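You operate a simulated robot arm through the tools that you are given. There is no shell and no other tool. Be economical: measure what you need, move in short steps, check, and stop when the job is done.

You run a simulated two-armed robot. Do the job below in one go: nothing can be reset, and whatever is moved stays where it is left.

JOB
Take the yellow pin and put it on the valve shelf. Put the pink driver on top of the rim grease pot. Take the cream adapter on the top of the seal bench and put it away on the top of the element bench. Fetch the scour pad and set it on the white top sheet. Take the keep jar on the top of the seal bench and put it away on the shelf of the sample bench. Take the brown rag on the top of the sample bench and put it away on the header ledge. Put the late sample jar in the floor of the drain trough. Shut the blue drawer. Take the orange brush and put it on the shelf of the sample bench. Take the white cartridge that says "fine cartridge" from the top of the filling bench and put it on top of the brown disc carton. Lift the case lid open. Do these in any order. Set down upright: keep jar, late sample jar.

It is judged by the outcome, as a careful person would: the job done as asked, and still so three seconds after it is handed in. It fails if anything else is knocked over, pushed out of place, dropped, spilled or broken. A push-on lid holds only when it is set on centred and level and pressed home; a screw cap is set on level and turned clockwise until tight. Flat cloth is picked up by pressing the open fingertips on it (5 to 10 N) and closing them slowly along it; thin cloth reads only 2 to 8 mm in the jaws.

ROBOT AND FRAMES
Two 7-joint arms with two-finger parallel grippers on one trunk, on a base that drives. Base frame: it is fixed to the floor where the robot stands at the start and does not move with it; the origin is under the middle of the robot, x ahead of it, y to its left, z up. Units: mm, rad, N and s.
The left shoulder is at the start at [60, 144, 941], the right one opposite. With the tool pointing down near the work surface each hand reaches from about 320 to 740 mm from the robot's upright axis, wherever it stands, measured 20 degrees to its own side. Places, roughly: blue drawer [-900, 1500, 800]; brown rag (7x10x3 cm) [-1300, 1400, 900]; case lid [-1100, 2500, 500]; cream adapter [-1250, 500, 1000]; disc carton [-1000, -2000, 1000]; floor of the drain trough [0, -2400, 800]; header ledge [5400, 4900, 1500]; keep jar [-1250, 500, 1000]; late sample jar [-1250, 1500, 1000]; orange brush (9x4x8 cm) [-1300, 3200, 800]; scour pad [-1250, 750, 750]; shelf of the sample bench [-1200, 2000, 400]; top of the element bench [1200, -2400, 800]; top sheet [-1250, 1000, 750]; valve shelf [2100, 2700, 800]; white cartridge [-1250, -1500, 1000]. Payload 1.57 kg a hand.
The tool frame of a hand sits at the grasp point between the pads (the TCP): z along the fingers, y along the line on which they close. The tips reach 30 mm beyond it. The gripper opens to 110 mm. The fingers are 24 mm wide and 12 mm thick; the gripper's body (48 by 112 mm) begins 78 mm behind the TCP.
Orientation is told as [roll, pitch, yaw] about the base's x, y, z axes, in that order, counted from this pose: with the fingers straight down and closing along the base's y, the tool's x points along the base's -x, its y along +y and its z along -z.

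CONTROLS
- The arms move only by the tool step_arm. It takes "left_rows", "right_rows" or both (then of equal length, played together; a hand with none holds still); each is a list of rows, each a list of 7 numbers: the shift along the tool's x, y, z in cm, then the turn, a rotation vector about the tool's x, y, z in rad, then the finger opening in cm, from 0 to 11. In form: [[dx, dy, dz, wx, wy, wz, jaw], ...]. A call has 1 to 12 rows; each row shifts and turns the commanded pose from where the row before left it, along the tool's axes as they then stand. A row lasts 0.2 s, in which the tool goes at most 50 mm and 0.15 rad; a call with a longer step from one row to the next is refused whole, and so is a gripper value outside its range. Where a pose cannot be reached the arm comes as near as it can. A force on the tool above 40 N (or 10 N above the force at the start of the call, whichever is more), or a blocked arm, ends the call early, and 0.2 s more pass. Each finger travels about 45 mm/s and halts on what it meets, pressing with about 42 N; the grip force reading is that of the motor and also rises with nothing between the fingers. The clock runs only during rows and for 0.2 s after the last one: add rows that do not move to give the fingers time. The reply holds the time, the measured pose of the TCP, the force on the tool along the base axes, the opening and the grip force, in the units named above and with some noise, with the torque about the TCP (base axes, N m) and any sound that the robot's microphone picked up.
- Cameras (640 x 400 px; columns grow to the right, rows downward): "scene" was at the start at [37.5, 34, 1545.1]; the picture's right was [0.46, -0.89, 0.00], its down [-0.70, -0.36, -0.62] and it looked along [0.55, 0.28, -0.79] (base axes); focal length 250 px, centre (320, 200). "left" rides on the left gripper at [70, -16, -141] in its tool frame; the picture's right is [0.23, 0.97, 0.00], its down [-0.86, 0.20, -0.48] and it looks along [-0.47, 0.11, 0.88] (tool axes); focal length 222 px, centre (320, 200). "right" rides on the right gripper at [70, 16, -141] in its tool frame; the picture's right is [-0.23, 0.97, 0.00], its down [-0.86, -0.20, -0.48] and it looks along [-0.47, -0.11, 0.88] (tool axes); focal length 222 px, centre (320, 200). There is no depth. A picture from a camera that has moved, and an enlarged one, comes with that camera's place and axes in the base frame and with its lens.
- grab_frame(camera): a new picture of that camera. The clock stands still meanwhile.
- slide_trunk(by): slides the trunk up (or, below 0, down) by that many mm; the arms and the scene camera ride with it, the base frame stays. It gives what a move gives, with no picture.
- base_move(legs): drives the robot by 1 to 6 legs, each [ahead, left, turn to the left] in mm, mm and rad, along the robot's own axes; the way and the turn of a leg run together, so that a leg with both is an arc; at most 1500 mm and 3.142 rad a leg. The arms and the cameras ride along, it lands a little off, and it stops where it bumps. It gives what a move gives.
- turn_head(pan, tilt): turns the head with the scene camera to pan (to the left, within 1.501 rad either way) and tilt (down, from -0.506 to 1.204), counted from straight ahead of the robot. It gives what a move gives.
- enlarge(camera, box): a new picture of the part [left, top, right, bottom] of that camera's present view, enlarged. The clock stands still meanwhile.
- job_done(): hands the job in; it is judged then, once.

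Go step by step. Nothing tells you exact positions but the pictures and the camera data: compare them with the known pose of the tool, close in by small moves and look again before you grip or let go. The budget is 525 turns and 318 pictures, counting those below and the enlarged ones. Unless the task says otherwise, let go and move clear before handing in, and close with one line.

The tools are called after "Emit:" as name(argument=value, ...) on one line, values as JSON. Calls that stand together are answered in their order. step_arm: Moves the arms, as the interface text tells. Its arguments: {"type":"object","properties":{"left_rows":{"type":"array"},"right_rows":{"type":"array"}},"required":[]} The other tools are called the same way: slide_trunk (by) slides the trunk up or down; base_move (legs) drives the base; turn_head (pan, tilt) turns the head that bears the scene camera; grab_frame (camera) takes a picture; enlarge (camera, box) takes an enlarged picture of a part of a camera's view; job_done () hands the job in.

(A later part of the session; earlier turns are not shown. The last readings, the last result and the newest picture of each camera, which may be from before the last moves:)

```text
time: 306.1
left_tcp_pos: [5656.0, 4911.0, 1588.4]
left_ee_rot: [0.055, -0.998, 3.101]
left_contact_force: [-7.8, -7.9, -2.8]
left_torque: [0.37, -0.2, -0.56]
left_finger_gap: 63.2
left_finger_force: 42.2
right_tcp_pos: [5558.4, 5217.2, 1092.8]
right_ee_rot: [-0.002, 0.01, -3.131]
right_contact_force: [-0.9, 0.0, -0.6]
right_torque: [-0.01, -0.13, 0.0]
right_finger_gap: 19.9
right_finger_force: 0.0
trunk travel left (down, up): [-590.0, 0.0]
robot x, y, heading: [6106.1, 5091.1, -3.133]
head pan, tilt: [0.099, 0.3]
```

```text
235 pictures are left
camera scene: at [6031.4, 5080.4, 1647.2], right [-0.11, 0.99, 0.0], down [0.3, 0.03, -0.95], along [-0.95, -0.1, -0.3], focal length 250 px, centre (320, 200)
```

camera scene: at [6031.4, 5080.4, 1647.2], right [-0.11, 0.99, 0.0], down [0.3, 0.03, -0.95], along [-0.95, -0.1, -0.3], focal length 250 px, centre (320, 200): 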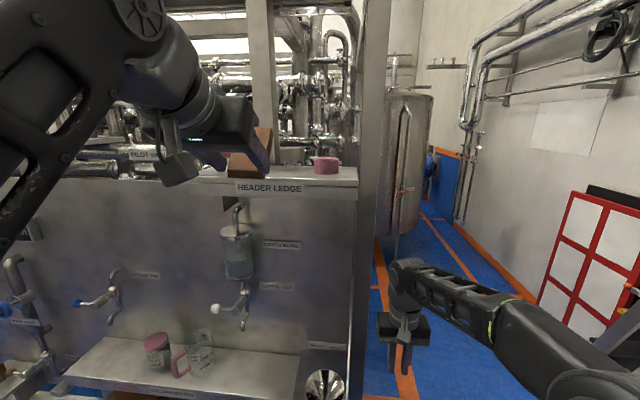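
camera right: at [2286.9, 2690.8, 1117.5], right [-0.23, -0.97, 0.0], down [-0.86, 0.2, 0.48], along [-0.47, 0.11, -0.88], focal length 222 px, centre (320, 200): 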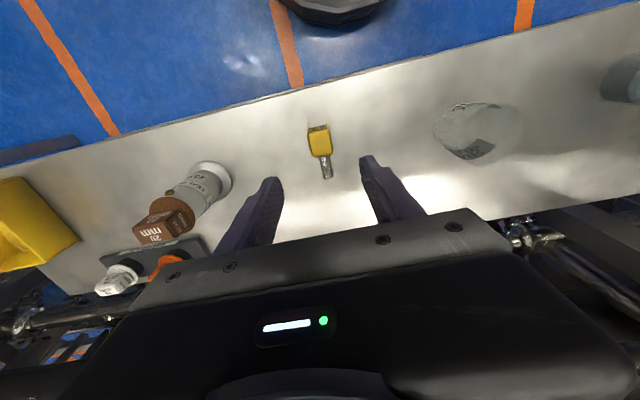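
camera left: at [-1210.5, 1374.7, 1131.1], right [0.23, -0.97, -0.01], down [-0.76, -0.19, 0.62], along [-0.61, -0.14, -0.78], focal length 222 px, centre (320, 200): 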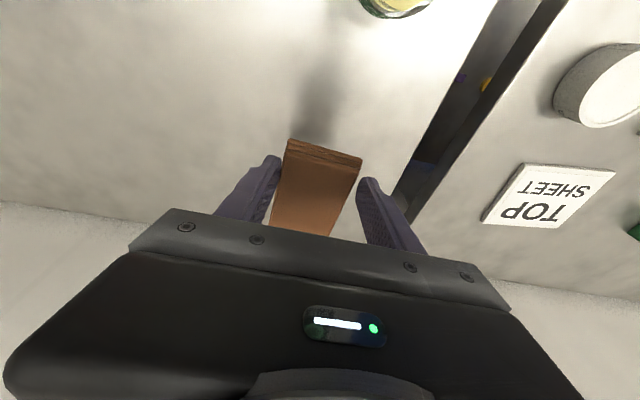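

The arm is brushing my head; I extend the hand ahead to free it.

Emit:
step_arm(left_rows=[[-1.1, 1.0, 1.7, 0, 0, 0, 4], [-1.4, 1.0, 2.2, 0, 0, 0, 4], [-1.4, 1.0, 2.2, 0, 0, 0, 4], [-1.4, 0, 2.2, 0, 0, 0, 4], [0, 0, 0, 0, 0, 0, 4]])

Emit:
grab_frame(camera="scene")

```text
time: 307.3
left_tcp_pos: [5603.7, 4881.8, 1594.2]
left_ee_rot: [0.061, -1.008, 3.112]
left_contact_force: [0.8, 0.0, -0.8]
left_torque: [-0.01, -0.02, 0.01]
left_finger_gap: 63.4
left_finger_force: 41.7
left hand out of reach, approached as far as the arm can: row 3, 4
right_tcp_pos: [5566.5, 5218.9, 1098.5]
right_ee_rot: [0.0, 0.0, -3.13]
right_contact_force: [0.6, 0.2, -0.3]
right_torque: [0.05, -0.05, 0.01]
right_finger_gap: 20.2
right_finger_force: 0.0
trunk travel left (down, up): [-590.0, 0.0]
robot x, y, heading: [6105.1, 5092.4, -3.13]
head pan, tilt: [0.099, 0.3]
```

```text
234 pictures are left
camera scene: at [6044.0, 5082.0, 1647.9], right [-0.11, 0.99, 0.0], down [0.29, 0.03, -0.96], along [-0.95, -0.1, -0.3], focal length 250 px, centre (320, 200)
```

scene: 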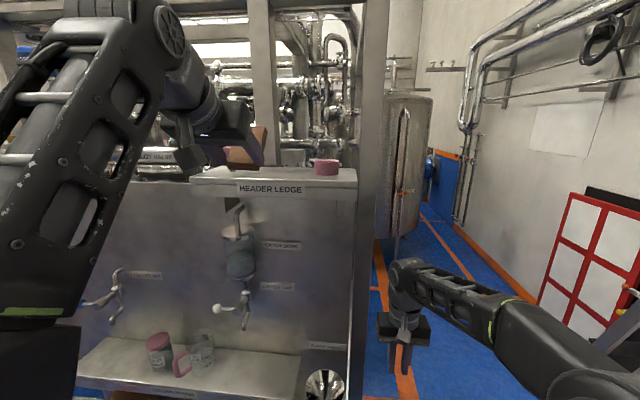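

I retract the right hand, then drive ahead 150 mm to bring the rag over the ledge.

Emit:
step_arm(right_rows=[[3.5, -1, 0, 0, 0, 0, 2], [3.5, -1, 0, 0, 0, 0, 2], [3.5, -1, 0, 0, 0, 0, 2], [3.5, -1, 0, 0, 0, 0, 2], [0, 0, 0, 0, 0, 0, 2]])

Emit:
base_move(legs=[[140, 0, 0]])

Emit:
grab_frame(camera="scene")

Emit:
grab_frame(camera="left")

```text
time: 308.5
left_tcp_pos: [5602.2, 4880.7, 1593.8]
left_ee_rot: [0.061, -1.008, 3.112]
left_contact_force: [-0.4, -0.2, 0.1]
left_torque: [0.02, -0.06, -0.01]
left_finger_gap: 63.6
left_finger_force: 42.0
right_tcp_pos: [5703.7, 5259.0, 1097.5]
right_ee_rot: [-0.001, 0.001, -3.132]
right_contact_force: [-0.5, 0.3, 0.5]
right_torque: [0.02, -0.04, 0.03]
right_finger_gap: 19.9
right_finger_force: 0.2
trunk travel left (down, up): [-590.0, 0.0]
robot x, y, heading: [6105.8, 5091.3, -3.135]
head pan, tilt: [0.099, 0.3]
```

```text
time: 309.8
left_tcp_pos: [5460.6, 4881.4, 1593.7]
left_ee_rot: [0.062, -1.009, 3.111]
left_contact_force: [-0.5, -0.1, -0.4]
left_torque: [0.0, -0.06, -0.01]
left_finger_gap: 63.7
left_finger_force: 42.0
right_tcp_pos: [5562.6, 5259.6, 1098.6]
right_ee_rot: [0.001, 0.001, -3.134]
right_contact_force: [0.0, 0.1, -0.3]
right_torque: [0.0, -0.03, 0.0]
right_finger_gap: 19.9
right_finger_force: 0.1
trunk travel left (down, up): [-590.0, 0.0]
robot x, y, heading: [5964.3, 5088.8, -3.135]
head pan, tilt: [0.099, 0.3]
```

```text
233 pictures are left
camera scene: at [5900.7, 5080.7, 1647.8], right [-0.11, 0.99, 0.0], down [0.3, 0.03, -0.95], along [-0.95, -0.1, -0.3], focal length 250 px, centre (320, 200)
```

scene: 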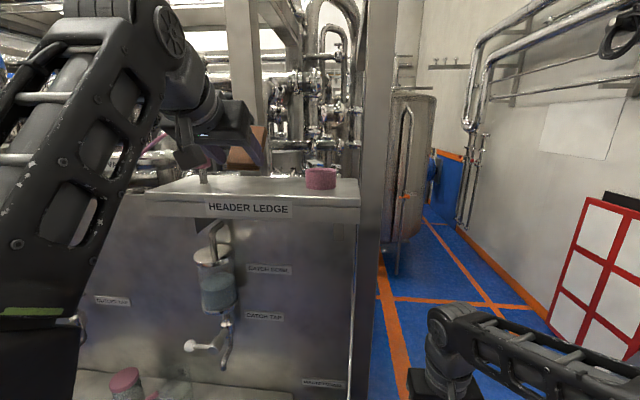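

```text
232 pictures are left
camera left: at [5616.9, 4901.4, 1610.0], right [0.14, -0.98, -0.16], down [-0.05, -0.17, 0.98], along [-0.99, -0.13, -0.07], focal length 222 px, centre (320, 200)
```

left: 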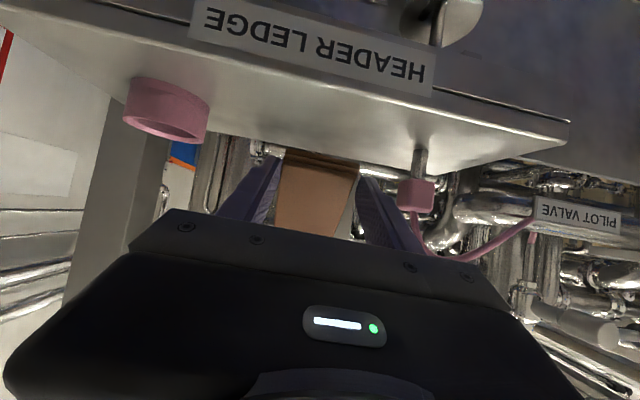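

The rag hangs between pot and plug. I go a bit further ahead and lower.

Emit:
step_arm(left_rows=[[-1.6, 0, 2.5, 0, 0, 0, 4], [1.27, 0, 0.8, 0, 0, 0, 4], [1.0, 0, 0.65, 0, 0, 0, 4], [0, 0, 0, 0, 0, 0, 4]])

Emit:
enlarge(camera="scene", box=[130, 90, 370, 240])

Emit:
grab_frame(camera="left")

```text
time: 310.8
left_tcp_pos: [5452.2, 4881.2, 1565.1]
left_ee_rot: [0.062, -1.009, 3.11]
left_contact_force: [-0.3, 0.1, 0.2]
left_torque: [0.01, -0.01, 0.02]
left_finger_gap: 63.6
left_finger_force: 42.2
left hand out of reach, approached as far as the arm can: row 1
right_tcp_pos: [5562.3, 5259.7, 1098.1]
right_ee_rot: [0.0, 0.0, -3.134]
right_contact_force: [-0.5, -0.9, -0.7]
right_torque: [-0.01, 0.0, 0.01]
right_finger_gap: 20.0
right_finger_force: 0.1
trunk travel left (down, up): [-590.0, 0.0]
robot x, y, heading: [5963.4, 5090.2, -3.139]
head pan, tilt: [0.099, 0.3]
```

```text
2.67 times, centred on (250, 165) of scene
camera zoom: at [5902.9, 5080.7, 1647.9], right [-0.11, 0.99, 0.0], down [0.29, 0.03, -0.96], along [-0.95, -0.1, -0.3], focal length 667 px, centre (507, 293)
```

zoom: 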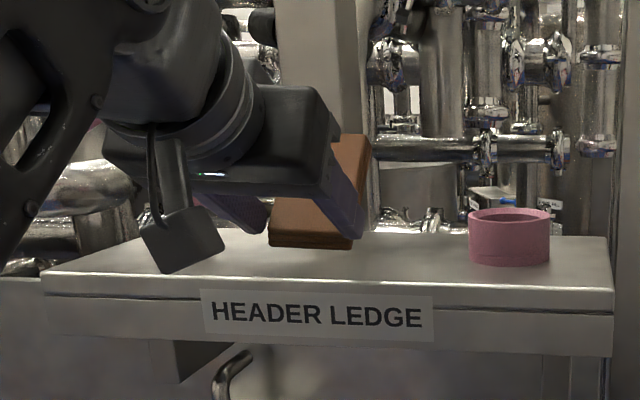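

```text
230 pictures are left
camera left: at [5608.3, 4900.8, 1582.2], right [0.14, -0.98, -0.16], down [-0.05, -0.17, 0.98], along [-0.99, -0.13, -0.07], focal length 222 px, centre (320, 200)
```

left: 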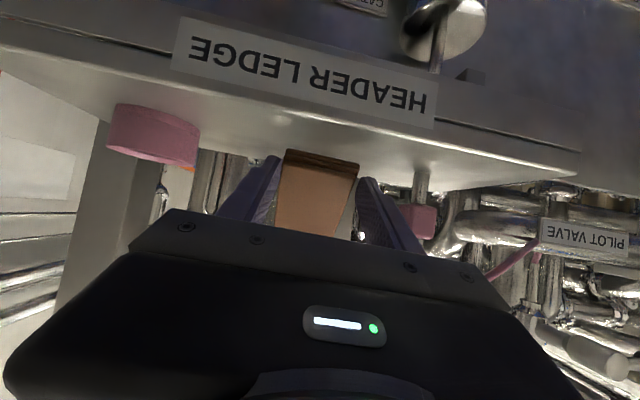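

The rag's near edge is only ~16 mm inside the ledge; I drive 40 mm ahead, then lower to contact.

Emit:
base_move(legs=[[40, 0, 0]])

Emit:
step_arm(left_rows=[[0.85, 0, 0.53, 0, 0, 0, 4], [0, 0, 0, 0, 0, 0, 4]])

Emit:
grab_frame(camera="left")

```text
time: 311.7
left_tcp_pos: [5409.9, 4880.5, 1565.0]
left_ee_rot: [0.058, -1.005, 3.109]
left_contact_force: [0.1, -0.2, -0.5]
left_torque: [0.0, -0.04, -0.02]
left_finger_gap: 63.6
left_finger_force: 42.0
right_tcp_pos: [5521.5, 5259.7, 1098.8]
right_ee_rot: [0.0, 0.001, -3.134]
right_contact_force: [-0.3, 0.1, -0.1]
right_torque: [0.0, -0.05, 0.01]
right_finger_gap: 20.0
right_finger_force: 0.0
trunk travel left (down, up): [-590.0, 0.0]
robot x, y, heading: [5925.7, 5090.8, -3.137]
head pan, tilt: [0.099, 0.3]
```

```text
time: 312.3
left_tcp_pos: [5411.9, 4881.5, 1556.6]
left_ee_rot: [0.062, -1.01, 3.109]
left_contact_force: [-1.9, 0.4, 3.4]
left_torque: [0.12, 0.12, 0.08]
left_finger_gap: 63.3
left_finger_force: 42.2
right_tcp_pos: [5524.6, 5260.4, 1098.5]
right_ee_rot: [-0.001, 0.002, -3.136]
right_contact_force: [-0.4, 0.0, -0.1]
right_torque: [-0.01, -0.01, -0.01]
right_finger_gap: 20.0
right_finger_force: 0.1
trunk travel left (down, up): [-590.0, 0.0]
robot x, y, heading: [5925.6, 5090.8, -3.14]
head pan, tilt: [0.099, 0.3]
```

```text
229 pictures are left
camera left: at [5568.7, 4900.7, 1572.8], right [0.14, -0.98, -0.16], down [-0.05, -0.17, 0.98], along [-0.99, -0.13, -0.07], focal length 222 px, centre (320, 200)
```

left: 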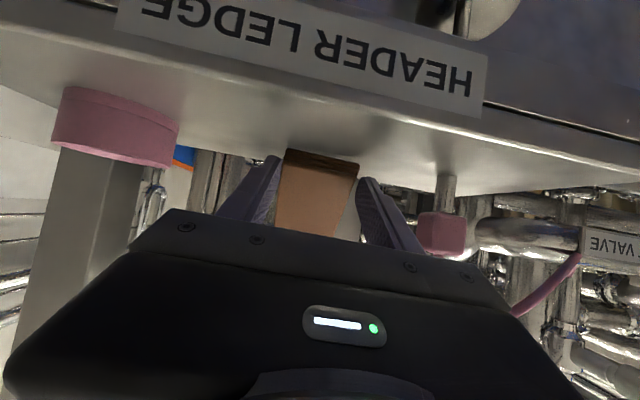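

Contact at 3 N. I flatten the rag's tilt a bit about its lower edge before letting go.

Emit:
step_arm(left_rows=[[-0.35, 0, 0.25, 0, 0.1, 0, 4], [-0.35, 0, 0.25, 0, 0.1, 0, 4], [-0.35, 0, 0.25, 0, 0.1, 0, 4], [0, 0, 0, 0, 0, 0, 4]])

Emit:
enlarge(camera="scene", box=[130, 90, 370, 240])

```text
time: 313.3
left_tcp_pos: [5410.5, 4881.6, 1558.4]
left_ee_rot: [0.056, -0.96, 3.113]
left_contact_force: [-2.3, -1.2, 11.3]
left_torque: [0.25, 0.34, 0.11]
left_finger_gap: 63.5
left_finger_force: 42.1
left hand out of reach, approached as far as the arm can: row 2, 3
right_tcp_pos: [5524.3, 5258.6, 1098.5]
right_ee_rot: [-0.001, -0.001, -3.134]
right_contact_force: [-0.7, -0.4, -0.3]
right_torque: [0.02, -0.01, 0.0]
right_finger_gap: 19.9
right_finger_force: 0.0
trunk travel left (down, up): [-590.0, 0.0]
robot x, y, heading: [5925.6, 5090.7, -3.13]
head pan, tilt: [0.099, 0.3]
```

```text
2.67 times, centred on (250, 165) of scene
camera zoom: at [5863.6, 5080.4, 1648.0], right [-0.11, 0.99, 0.0], down [0.29, 0.03, -0.96], along [-0.95, -0.1, -0.3], focal length 667 px, centre (507, 293)
```

zoom: 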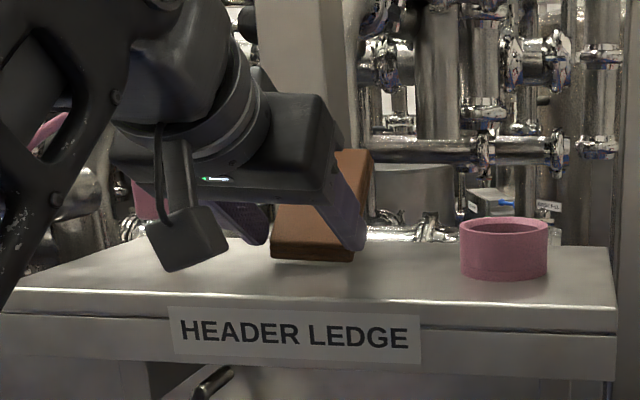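

Emit:
step_arm(left_rows=[[0, 0, 0, 0, 0, 0, 6.6], [0, 0, 0, 0, 0, 0, 7], [0, 0, 0, 0, 0, 0, 8], [0, 0, 0, 0, 0, 0, 9], [0, 0, 0, 0, 0, 0, 9], [0, 0, 0, 0, 0, 0, 9]])

Emit:
enlarge(camera="scene", box=[130, 90, 370, 240])

Emit:
grab_frame(camera="left")

```text
time: 314.7
left_tcp_pos: [5410.2, 4880.8, 1558.3]
left_ee_rot: [0.059, -0.958, 3.115]
left_contact_force: [0.0, 0.9, -0.3]
left_torque: [0.01, -0.01, -0.03]
left_finger_gap: 90.0
left_finger_force: 0.1
right_tcp_pos: [5523.3, 5259.7, 1098.6]
right_ee_rot: [0.0, 0.001, -3.134]
right_contact_force: [-0.2, 0.1, 0.0]
right_torque: [0.03, -0.01, 0.0]
right_finger_gap: 20.2
right_finger_force: 0.0
trunk travel left (down, up): [-590.0, 0.0]
robot x, y, heading: [5927.0, 5090.8, -3.136]
head pan, tilt: [0.099, 0.3]
```

```text
2.67 times, centred on (250, 165) of scene
camera zoom: at [5863.3, 5080.4, 1647.9], right [-0.11, 0.99, 0.0], down [0.29, 0.03, -0.96], along [-0.95, -0.1, -0.3], focal length 667 px, centre (507, 293)
```

zoom: 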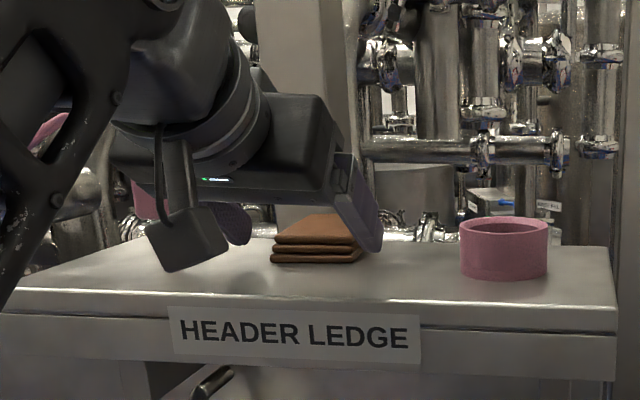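

```text
226 pictures are left
camera left: at [5565.6, 4900.7, 1581.2], right [0.15, -0.98, -0.15], down [-0.1, -0.17, 0.98], along [-0.98, -0.13, -0.12], focal length 222 px, centre (320, 200)
```

left: 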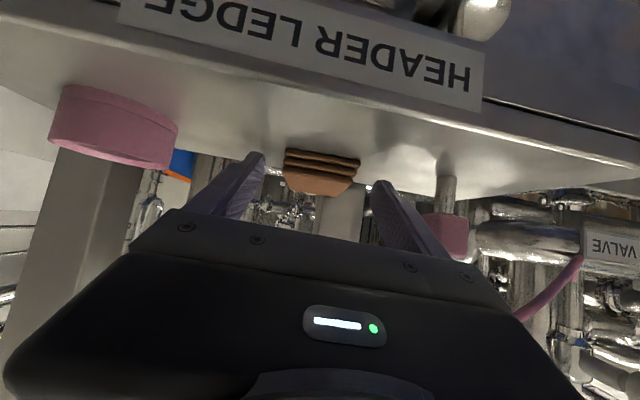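

The rag lies flat on the header ledge. I back away and lower the arm.

Emit:
base_move(legs=[[-190, 0, 0]])

Emit:
step_arm(left_rows=[[3.3, 0, 2.3, 0, 0, 0, 6], [3.3, 0, 2.3, 0, 0, 0, 4], [3.3, 0, 2.3, 0, 0, 0, 4], [3.3, 0, 2.3, 0, 0, 0, 4], [3.3, 0, 2.3, 0, 0, 0, 4], [3.3, 0, 2.3, 0, 0, 0, 4], [3.3, 0, 2.3, 0, 0, 0, 4], [3.3, 0, 2.3, 0, 0, 0, 4], [3.3, 0, 2.3, 0, 0, 0, 4], [3.3, 0, 2.3, 0, 0, 0, 4], [3.3, 0, 2.3, 0, 0, 0, 4], [0, 0, 0, 0, 0, 0, 4]])

Emit:
step_arm(left_rows=[[0, -2, 0, 0, 0.147, 0, 2], [0, -2.5, 0, 0, 0.147, 0, 2], [0, -2.5, 0, 0, 0.147, 0, 2], [0, -2.5, 0, 0, 0.147, 0, 2], [0, -2.5, 0, 0, 0.147, 0, 2], [0, -2.5, 0, 0, 0.147, 0, 2], [0, -2.0, 0, 0, 0.08, 0, 2], [0, 0, 0, 0, 0, 0, 2]])

Emit:
turn_head(pan=0.3, tilt=0.3)

Emit:
grab_frame(camera="scene")

```text
time: 316.2
left_tcp_pos: [5599.1, 4880.8, 1557.9]
left_ee_rot: [0.059, -0.957, 3.118]
left_contact_force: [0.0, 0.0, -0.1]
left_torque: [0.01, 0.0, -0.03]
left_finger_gap: 90.2
left_finger_force: 0.1
right_tcp_pos: [5711.1, 5261.4, 1099.6]
right_ee_rot: [0.001, -0.004, -3.133]
right_contact_force: [-0.2, 0.1, 0.3]
right_torque: [0.01, 0.0, 0.02]
right_finger_gap: 19.9
right_finger_force: 0.1
trunk travel left (down, up): [-590.0, 0.0]
robot x, y, heading: [6109.1, 5093.4, -3.133]
head pan, tilt: [0.099, 0.3]
```

```text
time: 318.8
left_tcp_pos: [5599.9, 4866.1, 1115.5]
left_ee_rot: [0.058, -0.957, 3.116]
left_contact_force: [-0.2, -0.5, 0.6]
left_torque: [0.01, 0.01, 0.01]
left_finger_gap: 40.0
left_finger_force: 0.0
right_tcp_pos: [5710.5, 5260.4, 1098.6]
right_ee_rot: [0.001, -0.001, -3.133]
right_contact_force: [-0.5, -0.7, 0.3]
right_torque: [-0.03, 0.0, 0.0]
right_finger_gap: 20.1
right_finger_force: 0.1
trunk travel left (down, up): [-590.0, 0.0]
robot x, y, heading: [6115.3, 5091.7, -3.136]
head pan, tilt: [0.099, 0.3]
```

```text
time: 320.6
left_tcp_pos: [5595.8, 5030.7, 1109.0]
left_ee_rot: [0.032, 0.006, -3.121]
left_contact_force: [-0.4, 0.0, 0.4]
left_torque: [-0.03, 0.01, 0.0]
left_finger_gap: 20.0
left_finger_force: 0.0
right_tcp_pos: [5709.6, 5258.6, 1099.1]
right_ee_rot: [-0.002, 0.001, -3.131]
right_contact_force: [-0.6, 0.4, -0.1]
right_torque: [0.0, -0.05, -0.03]
right_finger_gap: 20.0
right_finger_force: 0.1
trunk travel left (down, up): [-590.0, 0.0]
robot x, y, heading: [6112.2, 5093.5, -3.134]
head pan, tilt: [0.099, 0.3]
```

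```text
time: 321.4
left_tcp_pos: [5595.9, 5032.5, 1109.5]
left_ee_rot: [0.033, 0.002, -3.121]
left_contact_force: [0.7, 1.0, -0.4]
left_torque: [-0.02, -0.02, -0.02]
left_finger_gap: 20.1
left_finger_force: 0.0
right_tcp_pos: [5710.3, 5260.8, 1098.8]
right_ee_rot: [-0.002, -0.001, -3.134]
right_contact_force: [-0.3, 0.6, 0.8]
right_torque: [0.02, 0.01, 0.0]
right_finger_gap: 20.0
right_finger_force: 0.0
trunk travel left (down, up): [-590.0, 0.0]
robot x, y, heading: [6112.7, 5088.9, -3.135]
head pan, tilt: [0.3, 0.3]
```

```text
225 pictures are left
camera scene: at [6054.1, 5063.6, 1647.9], right [-0.3, 0.95, 0.0], down [0.28, 0.09, -0.96], along [-0.91, -0.29, -0.3], focal length 250 px, centre (320, 200)
```

scene: 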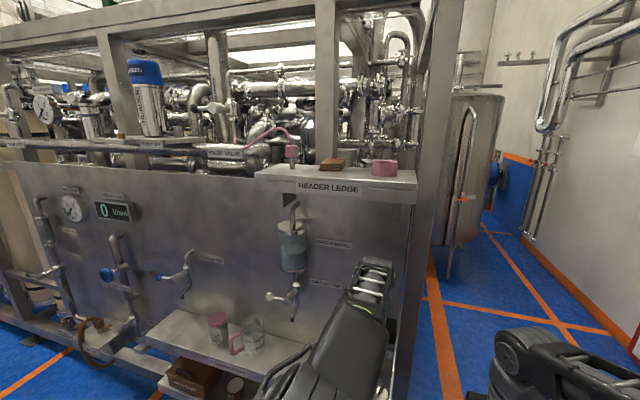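

Now I return: tuck the right arm, face south and drive down the east aisle to the south corridor.

Emit:
step_arm(right_rows=[[-2.7, 1, 0, 0, 0, 0, 2], [-2.7, 1, 0, 0, 0, 0, 2], [-2.7, 1, 0, 0, 0, 0, 2], [-2.7, 1, 0, 0, 0, 0, 2], [-2.7, 0, 0, 0, 0, 0, 2], [0, 0, 0, 0, 0, 0, 2]])

Emit:
base_move(legs=[[0, 0, 1.567], [1450, -100, 0], [1450, 0, 0], [1450, 0, 0]])

```text
time: 322.8
left_tcp_pos: [5595.6, 5031.9, 1109.3]
left_ee_rot: [0.033, 0.005, -3.12]
left_contact_force: [0.7, 0.2, -0.3]
left_torque: [-0.01, 0.0, 0.03]
left_finger_gap: 20.2
left_finger_force: 0.0
right_tcp_pos: [5577.0, 5218.3, 1098.5]
right_ee_rot: [0.0, -0.001, -3.133]
right_contact_force: [0.3, 0.3, -0.3]
right_torque: [0.03, 0.0, 0.01]
right_finger_gap: 19.9
right_finger_force: 0.1
trunk travel left (down, up): [-590.0, 0.0]
robot x, y, heading: [6108.9, 5093.3, -3.132]
head pan, tilt: [0.3, 0.3]
```

```text
time: 347.2
left_tcp_pos: [5937.9, 243.0, 1109.3]
left_ee_rot: [0.031, 0.003, -1.56]
left_contact_force: [0.3, -0.6, 0.3]
left_torque: [0.0, 0.0, 0.0]
left_finger_gap: 20.0
left_finger_force: 0.1
right_tcp_pos: [5750.7, 227.3, 1098.4]
right_ee_rot: [-0.001, -0.001, -1.572]
right_contact_force: [0.7, -0.4, 0.1]
right_torque: [0.03, -0.04, -0.01]
right_finger_gap: 19.8
right_finger_force: 0.1
trunk travel left (down, up): [-590.0, 0.0]
robot x, y, heading: [5877.5, 763.5, -1.572]
head pan, tilt: [0.3, 0.3]
```

Emit:
base_move(legs=[[300, 120, 0.002], [1300, 0, 0], [980, 0, 0]])

Emit:
base_move(legs=[[0, 0, -1.57]])

Emit:
turn_head(pan=0.0, tilt=0.4)

Emit:
grab_frame(camera="scene")

```text
time: 359.6
left_tcp_pos: [6028.7, -2268.2, 1114.5]
left_ee_rot: [0.033, -0.006, -1.584]
left_contact_force: [0.3, -1.1, -0.4]
left_torque: [-0.03, 0.02, 0.0]
left_finger_gap: 19.9
left_finger_force: 0.2
right_tcp_pos: [5843.9, -2274.1, 1098.5]
right_ee_rot: [-0.001, 0.011, -1.583]
right_contact_force: [0.2, 0.0, -1.0]
right_torque: [-0.03, 0.03, 0.01]
right_finger_gap: 19.9
right_finger_force: 0.0
trunk travel left (down, up): [-590.0, 0.0]
robot x, y, heading: [5981.4, -1757.8, -1.593]
head pan, tilt: [0.3, 0.3]
stopped in leg 3: the robot was blocked; the commanded pose is now the measured one
```

```text
time: 363.9
left_tcp_pos: [5467.1, -1806.3, 1110.1]
left_ee_rot: [0.034, 0.001, 3.134]
left_contact_force: [0.7, 0.5, -0.7]
left_torque: [0.02, 0.01, -0.03]
left_finger_gap: 20.1
left_finger_force: 0.0
right_tcp_pos: [5461.4, -1620.3, 1093.3]
right_ee_rot: [-0.004, 0.02, 3.133]
right_contact_force: [-1.1, -0.2, -0.4]
right_torque: [0.02, -0.03, 0.0]
right_finger_gap: 20.2
right_finger_force: 0.1
trunk travel left (down, up): [-590.0, 0.0]
robot x, y, heading: [5982.8, -1758.8, 3.124]
head pan, tilt: [0.3, 0.3]
```

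```text
time: 364.6
left_tcp_pos: [5467.5, -1805.3, 1109.8]
left_ee_rot: [0.034, 0.004, 3.134]
left_contact_force: [0.4, -0.8, -1.2]
left_torque: [0.0, -0.01, 0.0]
left_finger_gap: 20.1
left_finger_force: 0.0
right_tcp_pos: [5460.4, -1620.0, 1093.9]
right_ee_rot: [-0.004, 0.018, 3.132]
right_contact_force: [0.5, 0.1, 0.8]
right_torque: [-0.03, 0.0, 0.02]
right_finger_gap: 20.1
right_finger_force: 0.1
trunk travel left (down, up): [-590.0, 0.0]
robot x, y, heading: [5985.1, -1762.6, 3.124]
head pan, tilt: [0.0, 0.4]
```

```text
224 pictures are left
camera scene: at [5924.1, -1758.7, 1638.7], right [0.02, 1.0, 0.0], down [0.39, -0.01, -0.92], along [-0.92, 0.02, -0.39], focal length 250 px, centre (320, 200)
```

scene: 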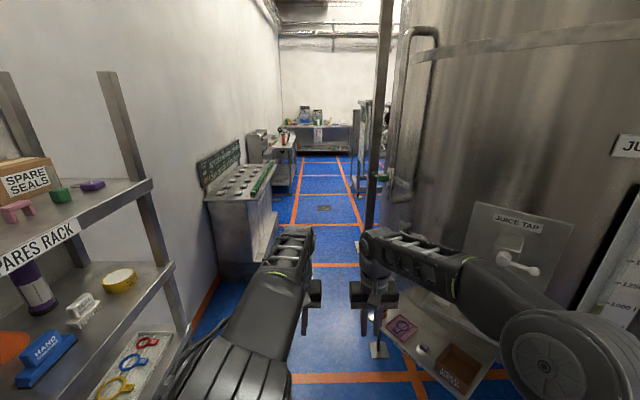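

I bumped the spares rack when driving south; I check that nothing was disturbed.

Emit:
turn_head(pan=0.75, tilt=0.4)

Emit:
grab_frame(camera="scene")

```text
time: 365.8
left_tcp_pos: [5467.3, -1805.6, 1109.4]
left_ee_rot: [0.034, 0.005, 3.132]
left_contact_force: [0.2, 0.3, 0.1]
left_torque: [0.02, 0.0, 0.03]
left_finger_gap: 19.7
left_finger_force: 0.1
right_tcp_pos: [5460.1, -1620.7, 1093.1]
right_ee_rot: [-0.004, 0.019, 3.132]
right_contact_force: [0.2, 0.0, -1.4]
right_torque: [-0.01, 0.03, 0.0]
right_finger_gap: 20.2
right_finger_force: 0.0
trunk travel left (down, up): [-590.0, 0.0]
robot x, y, heading: [5988.9, -1762.8, 3.119]
head pan, tilt: [0.75, 0.4]
```

```text
223 pictures are left
camera scene: at [5947.6, -1822.2, 1638.7], right [-0.67, 0.75, 0.0], down [0.29, 0.26, -0.92], along [-0.69, -0.61, -0.39], focal length 250 px, centre (320, 200)
```

scene: 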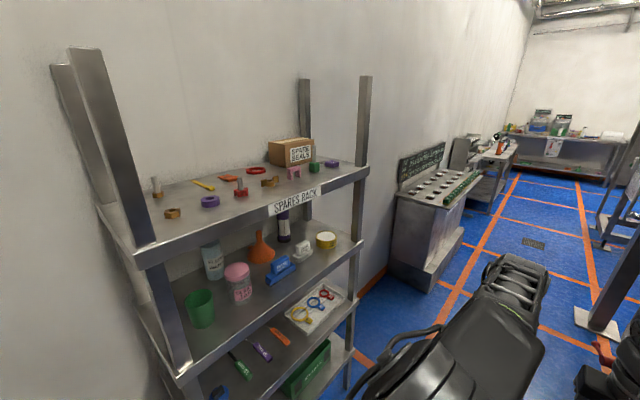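

Nothing on the rack was disturbed. I shift both hands a little toward the rack side and thread back west.

Emit:
step_arm(left_rows=[[0, 1.7, 0, 0, 0, 0, 2], [0, 1.7, 0, 0, 0, 0, 2], [0, 1.7, 0, 0, 0, 0, 2], [0, 0, 0, 0, 0, 0, 2]], right_rows=[[0, 1.7, 0, 0, 0, 0, 2], [0, 1.7, 0, 0, 0, 0, 2], [0, 1.7, 0, 0, 0, 0, 2], [0, 0, 0, 0, 0, 0, 2]])

Emit:
base_move(legs=[[780, 40, 0.02]])

Emit:
turn_head(pan=0.0, tilt=0.6)

Emit:
grab_frame(camera="scene")

```text
time: 366.8
left_tcp_pos: [5466.8, -1856.5, 1110.7]
left_ee_rot: [0.033, 0.004, 3.134]
left_contact_force: [-0.2, 0.6, 0.3]
left_torque: [0.01, -0.03, -0.02]
left_finger_gap: 20.1
left_finger_force: 0.0
right_tcp_pos: [5460.7, -1671.3, 1093.5]
right_ee_rot: [-0.003, 0.021, 3.131]
right_contact_force: [0.1, 0.7, 0.0]
right_torque: [0.0, -0.02, 0.02]
right_finger_gap: 19.9
right_finger_force: 0.0
trunk travel left (down, up): [-590.0, 0.0]
robot x, y, heading: [5987.4, -1761.1, 3.123]
head pan, tilt: [0.75, 0.4]
```

```text
time: 371.0
left_tcp_pos: [4683.5, -1897.4, 1111.1]
left_ee_rot: [0.033, 0.005, -3.132]
left_contact_force: [0.2, -0.2, 0.3]
left_torque: [0.0, 0.0, -0.03]
left_finger_gap: 19.8
left_finger_force: 0.1
right_tcp_pos: [4673.7, -1712.3, 1093.4]
right_ee_rot: [-0.004, 0.019, -3.133]
right_contact_force: [-0.4, -1.2, 0.0]
right_torque: [-0.01, -0.01, 0.0]
right_finger_gap: 20.0
right_finger_force: 0.1
trunk travel left (down, up): [-590.0, 0.0]
robot x, y, heading: [5200.2, -1787.7, 3.134]
head pan, tilt: [0.75, 0.4]
```

```text
time: 372.1
left_tcp_pos: [4682.4, -1897.1, 1111.9]
left_ee_rot: [0.034, 0.004, -3.131]
left_contact_force: [-0.8, -0.1, -0.8]
left_torque: [0.02, 0.01, -0.02]
left_finger_gap: 20.1
left_finger_force: 0.1
right_tcp_pos: [4674.0, -1712.0, 1093.5]
right_ee_rot: [-0.003, 0.021, -3.134]
right_contact_force: [-0.5, -0.4, 0.9]
right_torque: [-0.02, -0.01, 0.03]
right_finger_gap: 20.0
right_finger_force: 0.0
trunk travel left (down, up): [-590.0, 0.0]
robot x, y, heading: [5201.2, -1792.0, 3.139]
head pan, tilt: [0.0, 0.6]
```

```text
222 pictures are left
camera scene: at [5142.8, -1790.7, 1620.5], right [0.0, 1.0, 0.0], down [0.56, 0.0, -0.83], along [-0.83, 0.0, -0.56], focal length 250 px, centre (320, 200)
```

scene: 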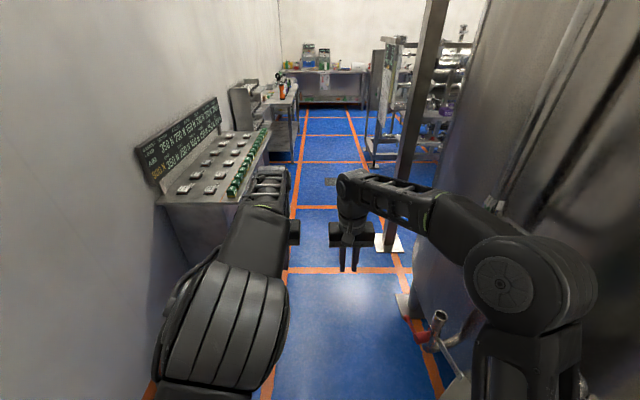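

Emit:
base_move(legs=[[430, 80, 0], [330, 0, 0], [350, -200, 0]])

Emit:
grab_frame(camera="scene")

```text
time: 378.6
left_tcp_pos: [3576.1, -1781.8, 1110.3]
left_ee_rot: [0.033, 0.005, -3.129]
left_contact_force: [-0.7, 0.9, -0.2]
left_torque: [-0.04, -0.01, -0.01]
left_finger_gap: 20.0
left_finger_force: 0.0
right_tcp_pos: [3564.9, -1595.5, 1093.5]
right_ee_rot: [-0.004, 0.021, -3.129]
right_contact_force: [0.7, 0.6, -0.1]
right_torque: [0.01, -0.01, 0.0]
right_finger_gap: 20.4
right_finger_force: 0.0
trunk travel left (down, up): [-590.0, 0.0]
robot x, y, heading: [4093.4, -1675.9, -3.138]
head pan, tilt: [0.0, 0.6]
```

```text
221 pictures are left
camera scene: at [4034.1, -1674.1, 1620.4], right [0.0, 1.0, 0.0], down [0.57, 0.0, -0.82], along [-0.82, 0.0, -0.57], focal length 250 px, centre (320, 200)
```

scene: 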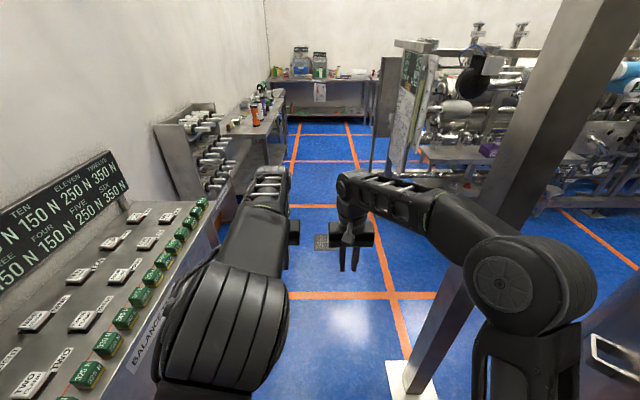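

I continue west along the corridor toward the filling bench.

Emit:
base_move(legs=[[1400, 25, 0], [1450, -60, 0], [1400, 0, 0]])

Emit:
turn_head(pan=0.0, tilt=0.4)

Emit:
grab_frame(camera="scene")

```text
time: 399.0
left_tcp_pos: [-673.8, -1659.4, 1111.2]
left_ee_rot: [0.033, 0.002, 3.114]
left_contact_force: [-0.5, 0.8, -0.5]
left_torque: [-0.02, -0.01, -0.01]
left_finger_gap: 19.8
left_finger_force: 0.1
right_tcp_pos: [-678.0, -1474.7, 1093.7]
right_ee_rot: [-0.003, 0.021, 3.112]
right_contact_force: [-0.7, 0.4, 0.1]
right_torque: [0.03, -0.02, 0.0]
right_finger_gap: 20.0
right_finger_force: 0.1
trunk travel left (down, up): [-590.0, 0.0]
robot x, y, heading: [-154.7, -1571.3, 3.106]
head pan, tilt: [0.0, 0.6]
```

```text
time: 399.7
left_tcp_pos: [-675.0, -1660.4, 1110.7]
left_ee_rot: [0.034, 0.003, 3.114]
left_contact_force: [0.2, -0.5, 0.2]
left_torque: [0.0, -0.03, -0.01]
left_finger_gap: 20.2
left_finger_force: 0.2
right_tcp_pos: [-677.2, -1473.9, 1093.6]
right_ee_rot: [-0.004, 0.021, 3.112]
right_contact_force: [0.4, 0.7, 1.1]
right_torque: [0.0, 0.0, 0.0]
right_finger_gap: 20.2
right_finger_force: 0.1
trunk travel left (down, up): [-590.0, 0.0]
robot x, y, heading: [-154.2, -1573.5, 3.1]
head pan, tilt: [0.0, 0.4]
```

```text
220 pictures are left
camera scene: at [-216.1, -1571.4, 1638.6], right [0.04, 1.0, 0.0], down [0.39, -0.02, -0.92], along [-0.92, 0.04, -0.39], focal length 250 px, centre (320, 200)
```

scene: 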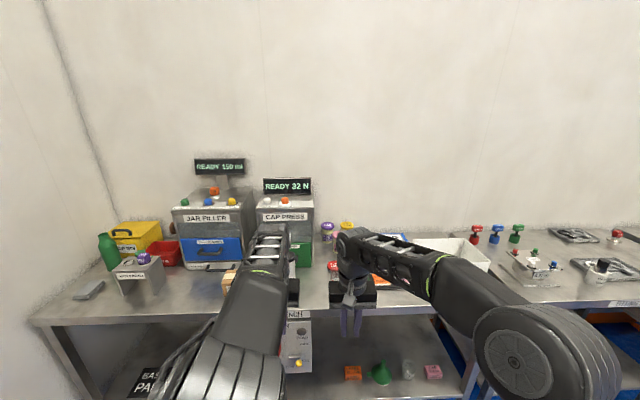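

My hands block the view; I spread them apart and look again.

Emit:
step_arm(left_rows=[[1, 3.5, 0, 0, 0, 0, 6], [1, 3.5, 0, 0, 0, 0, 6], [1, 3.5, 0, 0, 0, 0, 6], [1, 3.5, 0, 0, 0, 0, 6], [1, 3.5, 0, 0, 0, 0, 6], [0, 0, 0, 0, 0, 0, 6]], right_rows=[[1, -3.5, 0, 0, 0, 0, 6], [1, -3.5, 0, 0, 0, 0, 6], [1, -3.5, 0, 0, 0, 0, 6], [1, -3.5, 0, 0, 0, 0, 6], [1, -3.5, 0, 0, 0, 0, 6], [0, 0, 0, 0, 0, 0, 6]])

Emit:
turn_head(pan=0.0, tilt=0.5)

Emit:
grab_frame(camera="scene")

Emit:
enlarge(camera="scene", box=[220, 120, 460, 270])

```text
time: 401.1
left_tcp_pos: [-631.0, -1836.4, 1118.6]
left_ee_rot: [0.033, 0.002, 3.113]
left_contact_force: [-0.3, 0.2, 0.7]
left_torque: [0.02, 0.03, -0.02]
left_finger_gap: 60.2
left_finger_force: 0.1
right_tcp_pos: [-621.6, -1301.0, 1096.3]
right_ee_rot: [-0.003, 0.02, 3.111]
right_contact_force: [-0.8, -0.2, 0.6]
right_torque: [0.03, -0.01, 0.0]
right_finger_gap: 59.6
right_finger_force: 0.0
trunk travel left (down, up): [-590.0, 0.0]
robot x, y, heading: [-155.7, -1572.3, 3.102]
head pan, tilt: [0.0, 0.4]
```

```text
time: 401.8
left_tcp_pos: [-630.3, -1837.9, 1118.7]
left_ee_rot: [0.034, 0.002, 3.114]
left_contact_force: [0.1, -0.4, 0.3]
left_torque: [0.01, 0.02, 0.06]
left_finger_gap: 59.9
left_finger_force: 0.0
right_tcp_pos: [-621.3, -1301.4, 1096.7]
right_ee_rot: [-0.005, 0.019, 3.112]
right_contact_force: [-0.6, -0.8, -0.1]
right_torque: [0.01, -0.01, 0.02]
right_finger_gap: 59.8
right_finger_force: 0.0
trunk travel left (down, up): [-590.0, 0.0]
robot x, y, heading: [-155.1, -1571.6, 3.102]
head pan, tilt: [0.0, 0.499]
```

```text
219 pictures are left
camera scene: at [-214.4, -1571.5, 1629.6], right [0.04, 1.0, 0.0], down [0.48, -0.02, -0.88], along [-0.88, 0.03, -0.48], focal length 250 px, centre (320, 200)
```

scene: 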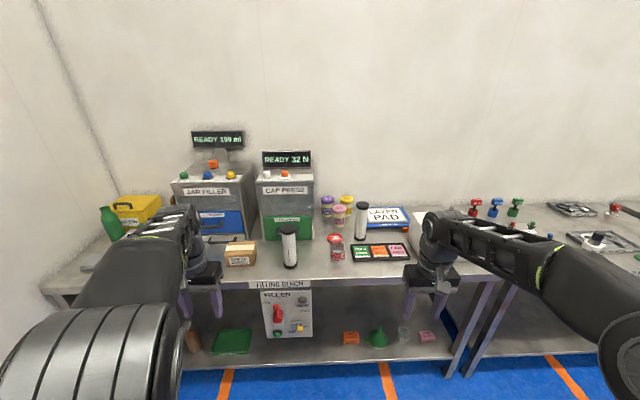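

```text
2.67 times, centred on (340, 195) of scene
camera zoom: at [-214.4, -1571.5, 1629.6], right [0.04, 1.0, 0.0], down [0.48, -0.02, -0.88], along [-0.88, 0.03, -0.48], focal length 667 px, centre (267, 213)
```

zoom: 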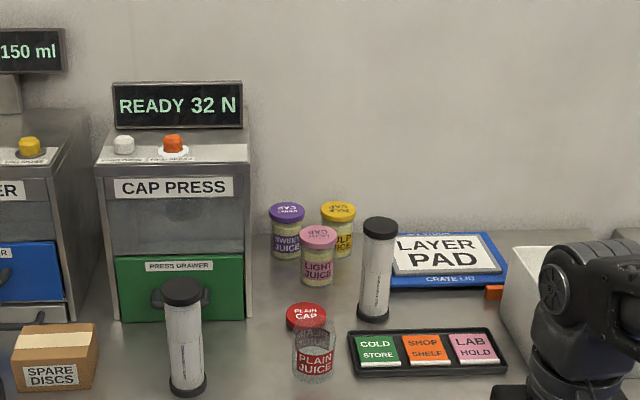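

Two white cartridges stand on the filling bench; I zoom in to read their labels.

Emit:
enlarge(camera="scene", box=[272, 222, 308, 272])

Emit:
enlarge(camera="scene", box=[342, 198, 378, 248])

Emit:
enlarge(camera="scene", box=[200, 225, 300, 290])

```text
8.00 times, centred on (290, 247) of scene
camera zoom: at [-214.4, -1571.5, 1629.6], right [0.04, 1.0, 0.0], down [0.48, -0.02, -0.88], along [-0.88, 0.03, -0.48], focal length 2001 px, centre (560, -176)
```

zoom: 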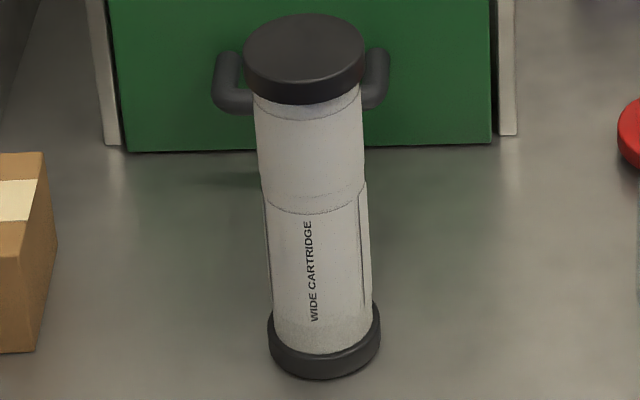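

```text
8.00 times, centred on (360, 223) of scene
camera zoom: at [-214.4, -1571.5, 1629.6], right [0.04, 1.0, 0.0], down [0.48, -0.02, -0.88], along [-0.88, 0.03, -0.48], focal length 2001 px, centre (0, 16)
```

zoom: 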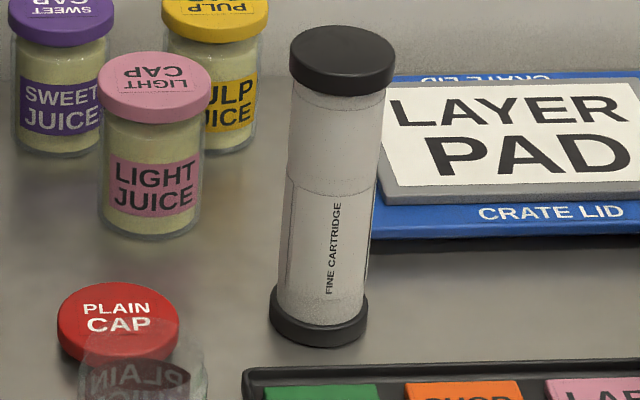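

```text
6.15 times, centred on (250, 258) of scene
camera zoom: at [-214.4, -1571.5, 1629.6], right [0.04, 1.0, 0.0], down [0.48, -0.02, -0.88], along [-0.88, 0.03, -0.48], focal length 1539 px, centre (751, -154)
```

zoom: 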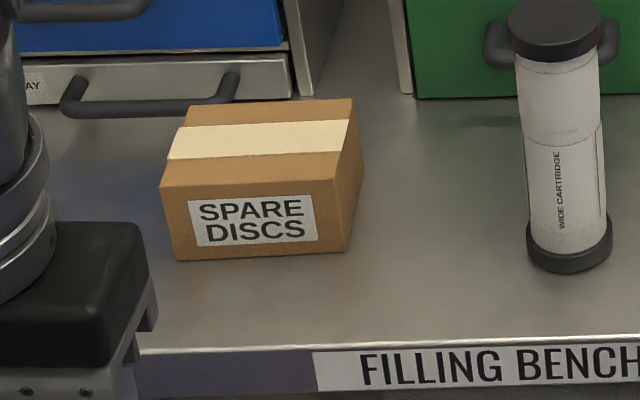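

The far one (≈[-1205,-1336]) says "FINE CARTRIDGE"; the brown "SPARE DISCS" carton is at ≈[-1061,-1884]. I drive up to grasp it with the right hand.

Emit:
base_move(legs=[[425, -20, 0.04]])

Emit:
grab_frame(camera="right")

Emit:
grab_frame(camera="scene")

```text
time: 404.4
left_tcp_pos: [-1048.0, -1823.4, 1120.0]
left_ee_rot: [0.033, 0.003, -3.133]
left_contact_force: [-1.0, 0.8, 0.7]
left_torque: [-0.05, -0.02, 0.03]
left_finger_gap: 60.1
left_finger_force: 0.0
right_tcp_pos: [-1057.2, -1289.2, 1095.7]
right_ee_rot: [-0.006, 0.018, -3.135]
right_contact_force: [0.3, -0.7, 0.4]
right_torque: [-0.03, -0.03, 0.0]
right_finger_gap: 60.2
right_finger_force: 0.1
trunk travel left (down, up): [-590.0, 0.0]
robot x, y, heading: [-582.3, -1541.9, 3.136]
head pan, tilt: [0.0, 0.499]
```

```text
214 pictures are left
camera right: at [-991.5, -1305.6, 1238.4], right [-0.22, -0.98, -0.01], down [-0.87, 0.19, 0.46], along [-0.45, 0.11, -0.89], focal length 222 px, centre (320, 200)
```

right: 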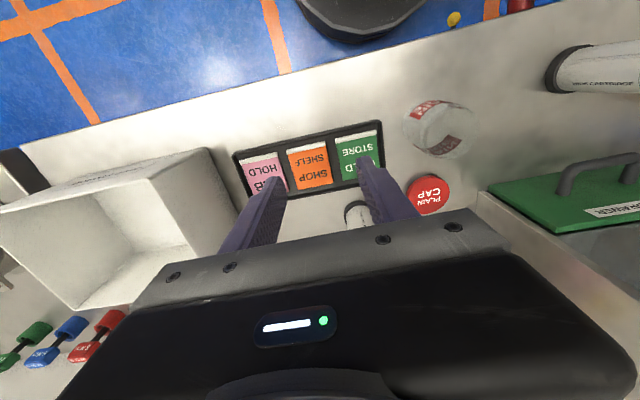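

```text
213 pictures are left
camera scene: at [-642.7, -1543.9, 1629.5], right [0.0, 1.0, 0.0], down [0.48, 0.0, -0.88], along [-0.88, 0.0, -0.48], focal length 250 px, centre (320, 200)
```

scene: 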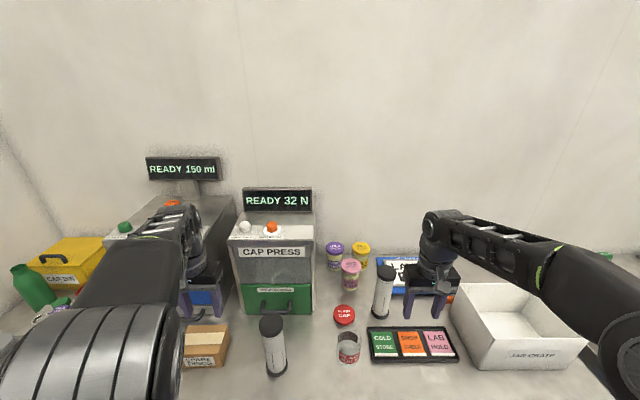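

I approach the cartridge horizontally with open fingers straddling it just below its cap.

Emit:
step_arm(right_rows=[[0, 1.6, 2.2, 0, 0, 0, 11], [0, 1.6, 2.2, 0, 0, 0, 11], [0, 1.5, 2.2, 0, 0, 0, 11], [-2, 0, 0, 0, 0, 0, 11], [-2, 0, 0, 0, 0, 0, 11], [0, 0, 0, 0, 0, 0, 11]])

Emit:
grab_frame(camera="right")

Emit:
enlarge(camera="scene", box=[310, 200, 500, 320])

```text
time: 405.8
left_tcp_pos: [-1046.6, -1824.2, 1118.4]
left_ee_rot: [0.035, 0.004, -3.134]
left_contact_force: [0.5, -0.2, -0.6]
left_torque: [0.02, 0.0, 0.03]
left_finger_gap: 59.8
left_finger_force: 0.1
right_tcp_pos: [-1095.3, -1336.9, 1028.5]
right_ee_rot: [-0.003, 0.019, -3.136]
right_contact_force: [-0.3, 0.7, -0.6]
right_torque: [0.0, 0.01, 0.0]
right_finger_gap: 110.2
right_finger_force: 0.0
trunk travel left (down, up): [-590.0, 0.0]
robot x, y, heading: [-581.8, -1541.2, 3.14]
head pan, tilt: [0.0, 0.499]
```

```text
212 pictures are left
camera right: at [-1028.1, -1353.0, 1170.8], right [-0.22, -0.98, -0.01], down [-0.87, 0.19, 0.46], along [-0.45, 0.11, -0.89], focal length 222 px, centre (320, 200)
```

right: 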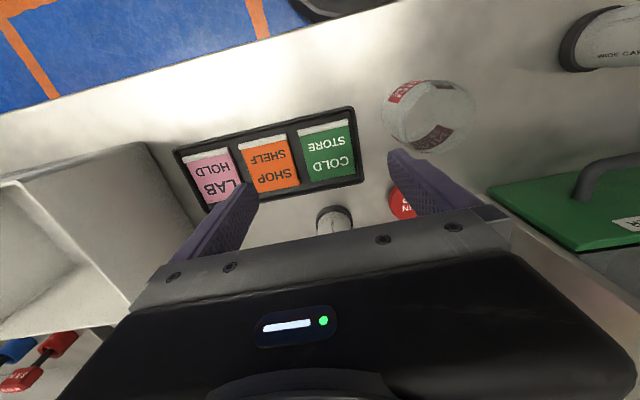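

```text
3.33 times, centred on (405, 260) of scene
camera zoom: at [-641.2, -1543.9, 1629.6], right [0.0, 1.0, 0.0], down [0.48, 0.0, -0.88], along [-0.88, 0.0, -0.48], focal length 834 px, centre (37, 0)
```

zoom: 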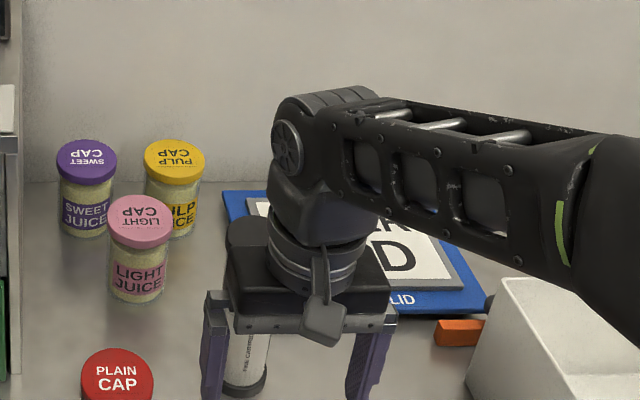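

Emit:
step_arm(right_rows=[[-3, -0.4, 0, 0, 0, 0, 11], [-3, 0, 0, 0, 0, 0, 11], [-3, 0, 0, 0, 0, 0, 11], [-2, 0, 0, 0, 0, 0, 11], [0, 0, 0, 0, 0, 0, 11]])

Emit:
grab_frame(camera="right")

Emit:
enlarge(camera="scene", box=[310, 200, 500, 320])

```text
time: 407.0
left_tcp_pos: [-1047.5, -1822.9, 1118.5]
left_ee_rot: [0.035, 0.003, -3.134]
left_contact_force: [0.1, 0.8, -0.5]
left_torque: [0.01, -0.01, -0.02]
left_finger_gap: 60.1
left_finger_force: 0.0
right_tcp_pos: [-1205.9, -1333.7, 1027.1]
right_ee_rot: [-0.003, 0.019, -3.134]
right_contact_force: [0.8, -0.1, 0.6]
right_torque: [0.04, -0.03, -0.01]
right_finger_gap: 110.2
right_finger_force: 0.2
trunk travel left (down, up): [-590.0, 0.0]
robot x, y, heading: [-580.6, -1542.9, 3.142]
head pan, tilt: [0.0, 0.499]
```

```text
210 pictures are left
camera right: at [-1139.0, -1350.3, 1170.0], right [-0.22, -0.98, -0.01], down [-0.87, 0.19, 0.46], along [-0.45, 0.11, -0.89], focal length 222 px, centre (320, 200)
```

right: 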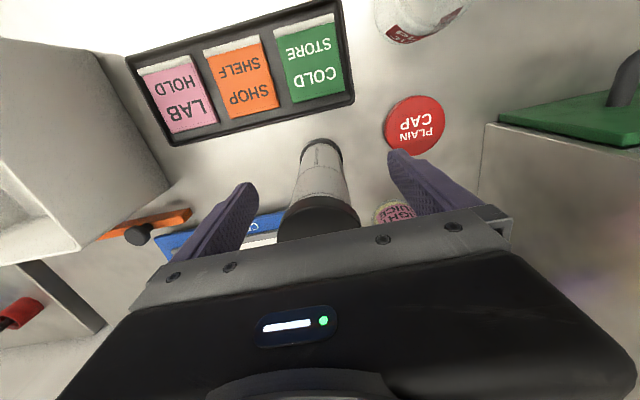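

```text
3.33 times, centred on (405, 260) of scene
camera zoom: at [-641.4, -1543.9, 1629.5], right [0.0, 1.0, 0.0], down [0.48, 0.0, -0.88], along [-0.88, 0.0, -0.48], focal length 834 px, centre (37, 0)
```

zoom: 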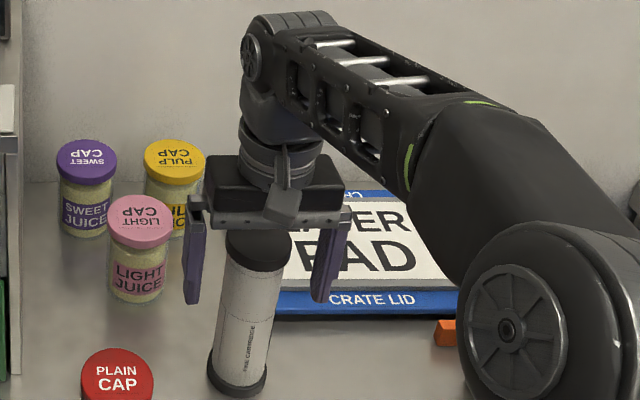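

Emit:
step_arm(right_rows=[[0, 0, 1.4, 0, 0, 0, 11], [0, 0, 0, 0, 0, 0, 9], [0, 0, 0, 0, 0, 0, 7.5], [0, 0, 0, 0, 0, 0, 6], [0, 0, 0, 0, 0, 0, 4.5], [0, 0, 0, 0, 0, 0, 4], [0, 0, 0, 0, 0, 0, 4], [0, 0, 0, 0, 0, 0, 4]])

Emit:
enlarge(camera="scene", box=[310, 200, 500, 320])

```text
time: 408.8
left_tcp_pos: [-1048.4, -1822.9, 1118.8]
left_ee_rot: [0.032, 0.004, -3.131]
left_contact_force: [-0.6, 0.0, 0.0]
left_torque: [-0.01, -0.03, -0.02]
left_finger_gap: 60.0
left_finger_force: 0.0
right_tcp_pos: [-1206.0, -1333.8, 1014.0]
right_ee_rot: [-0.003, 0.019, -3.135]
right_contact_force: [0.2, 0.8, -0.6]
right_torque: [0.0, -0.01, -0.02]
right_finger_gap: 40.0
right_finger_force: 0.1
trunk travel left (down, up): [-590.0, 0.0]
robot x, y, heading: [-581.9, -1539.8, 3.137]
head pan, tilt: [0.0, 0.499]
```

```text
3.33 times, centred on (405, 260) of scene
camera zoom: at [-641.7, -1544.0, 1629.5], right [0.0, 1.0, 0.0], down [0.48, 0.0, -0.88], along [-0.88, 0.0, -0.48], focal length 834 px, centre (37, 0)
```

zoom: 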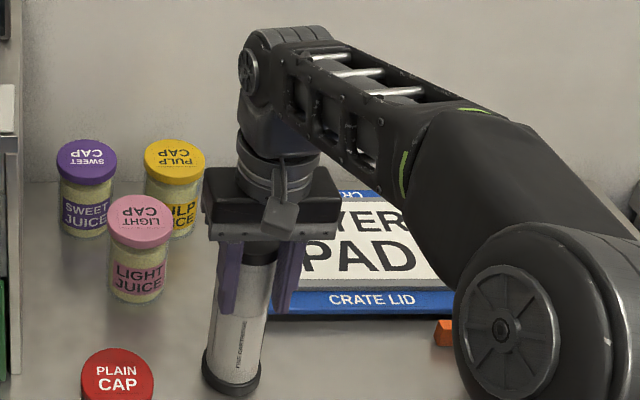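

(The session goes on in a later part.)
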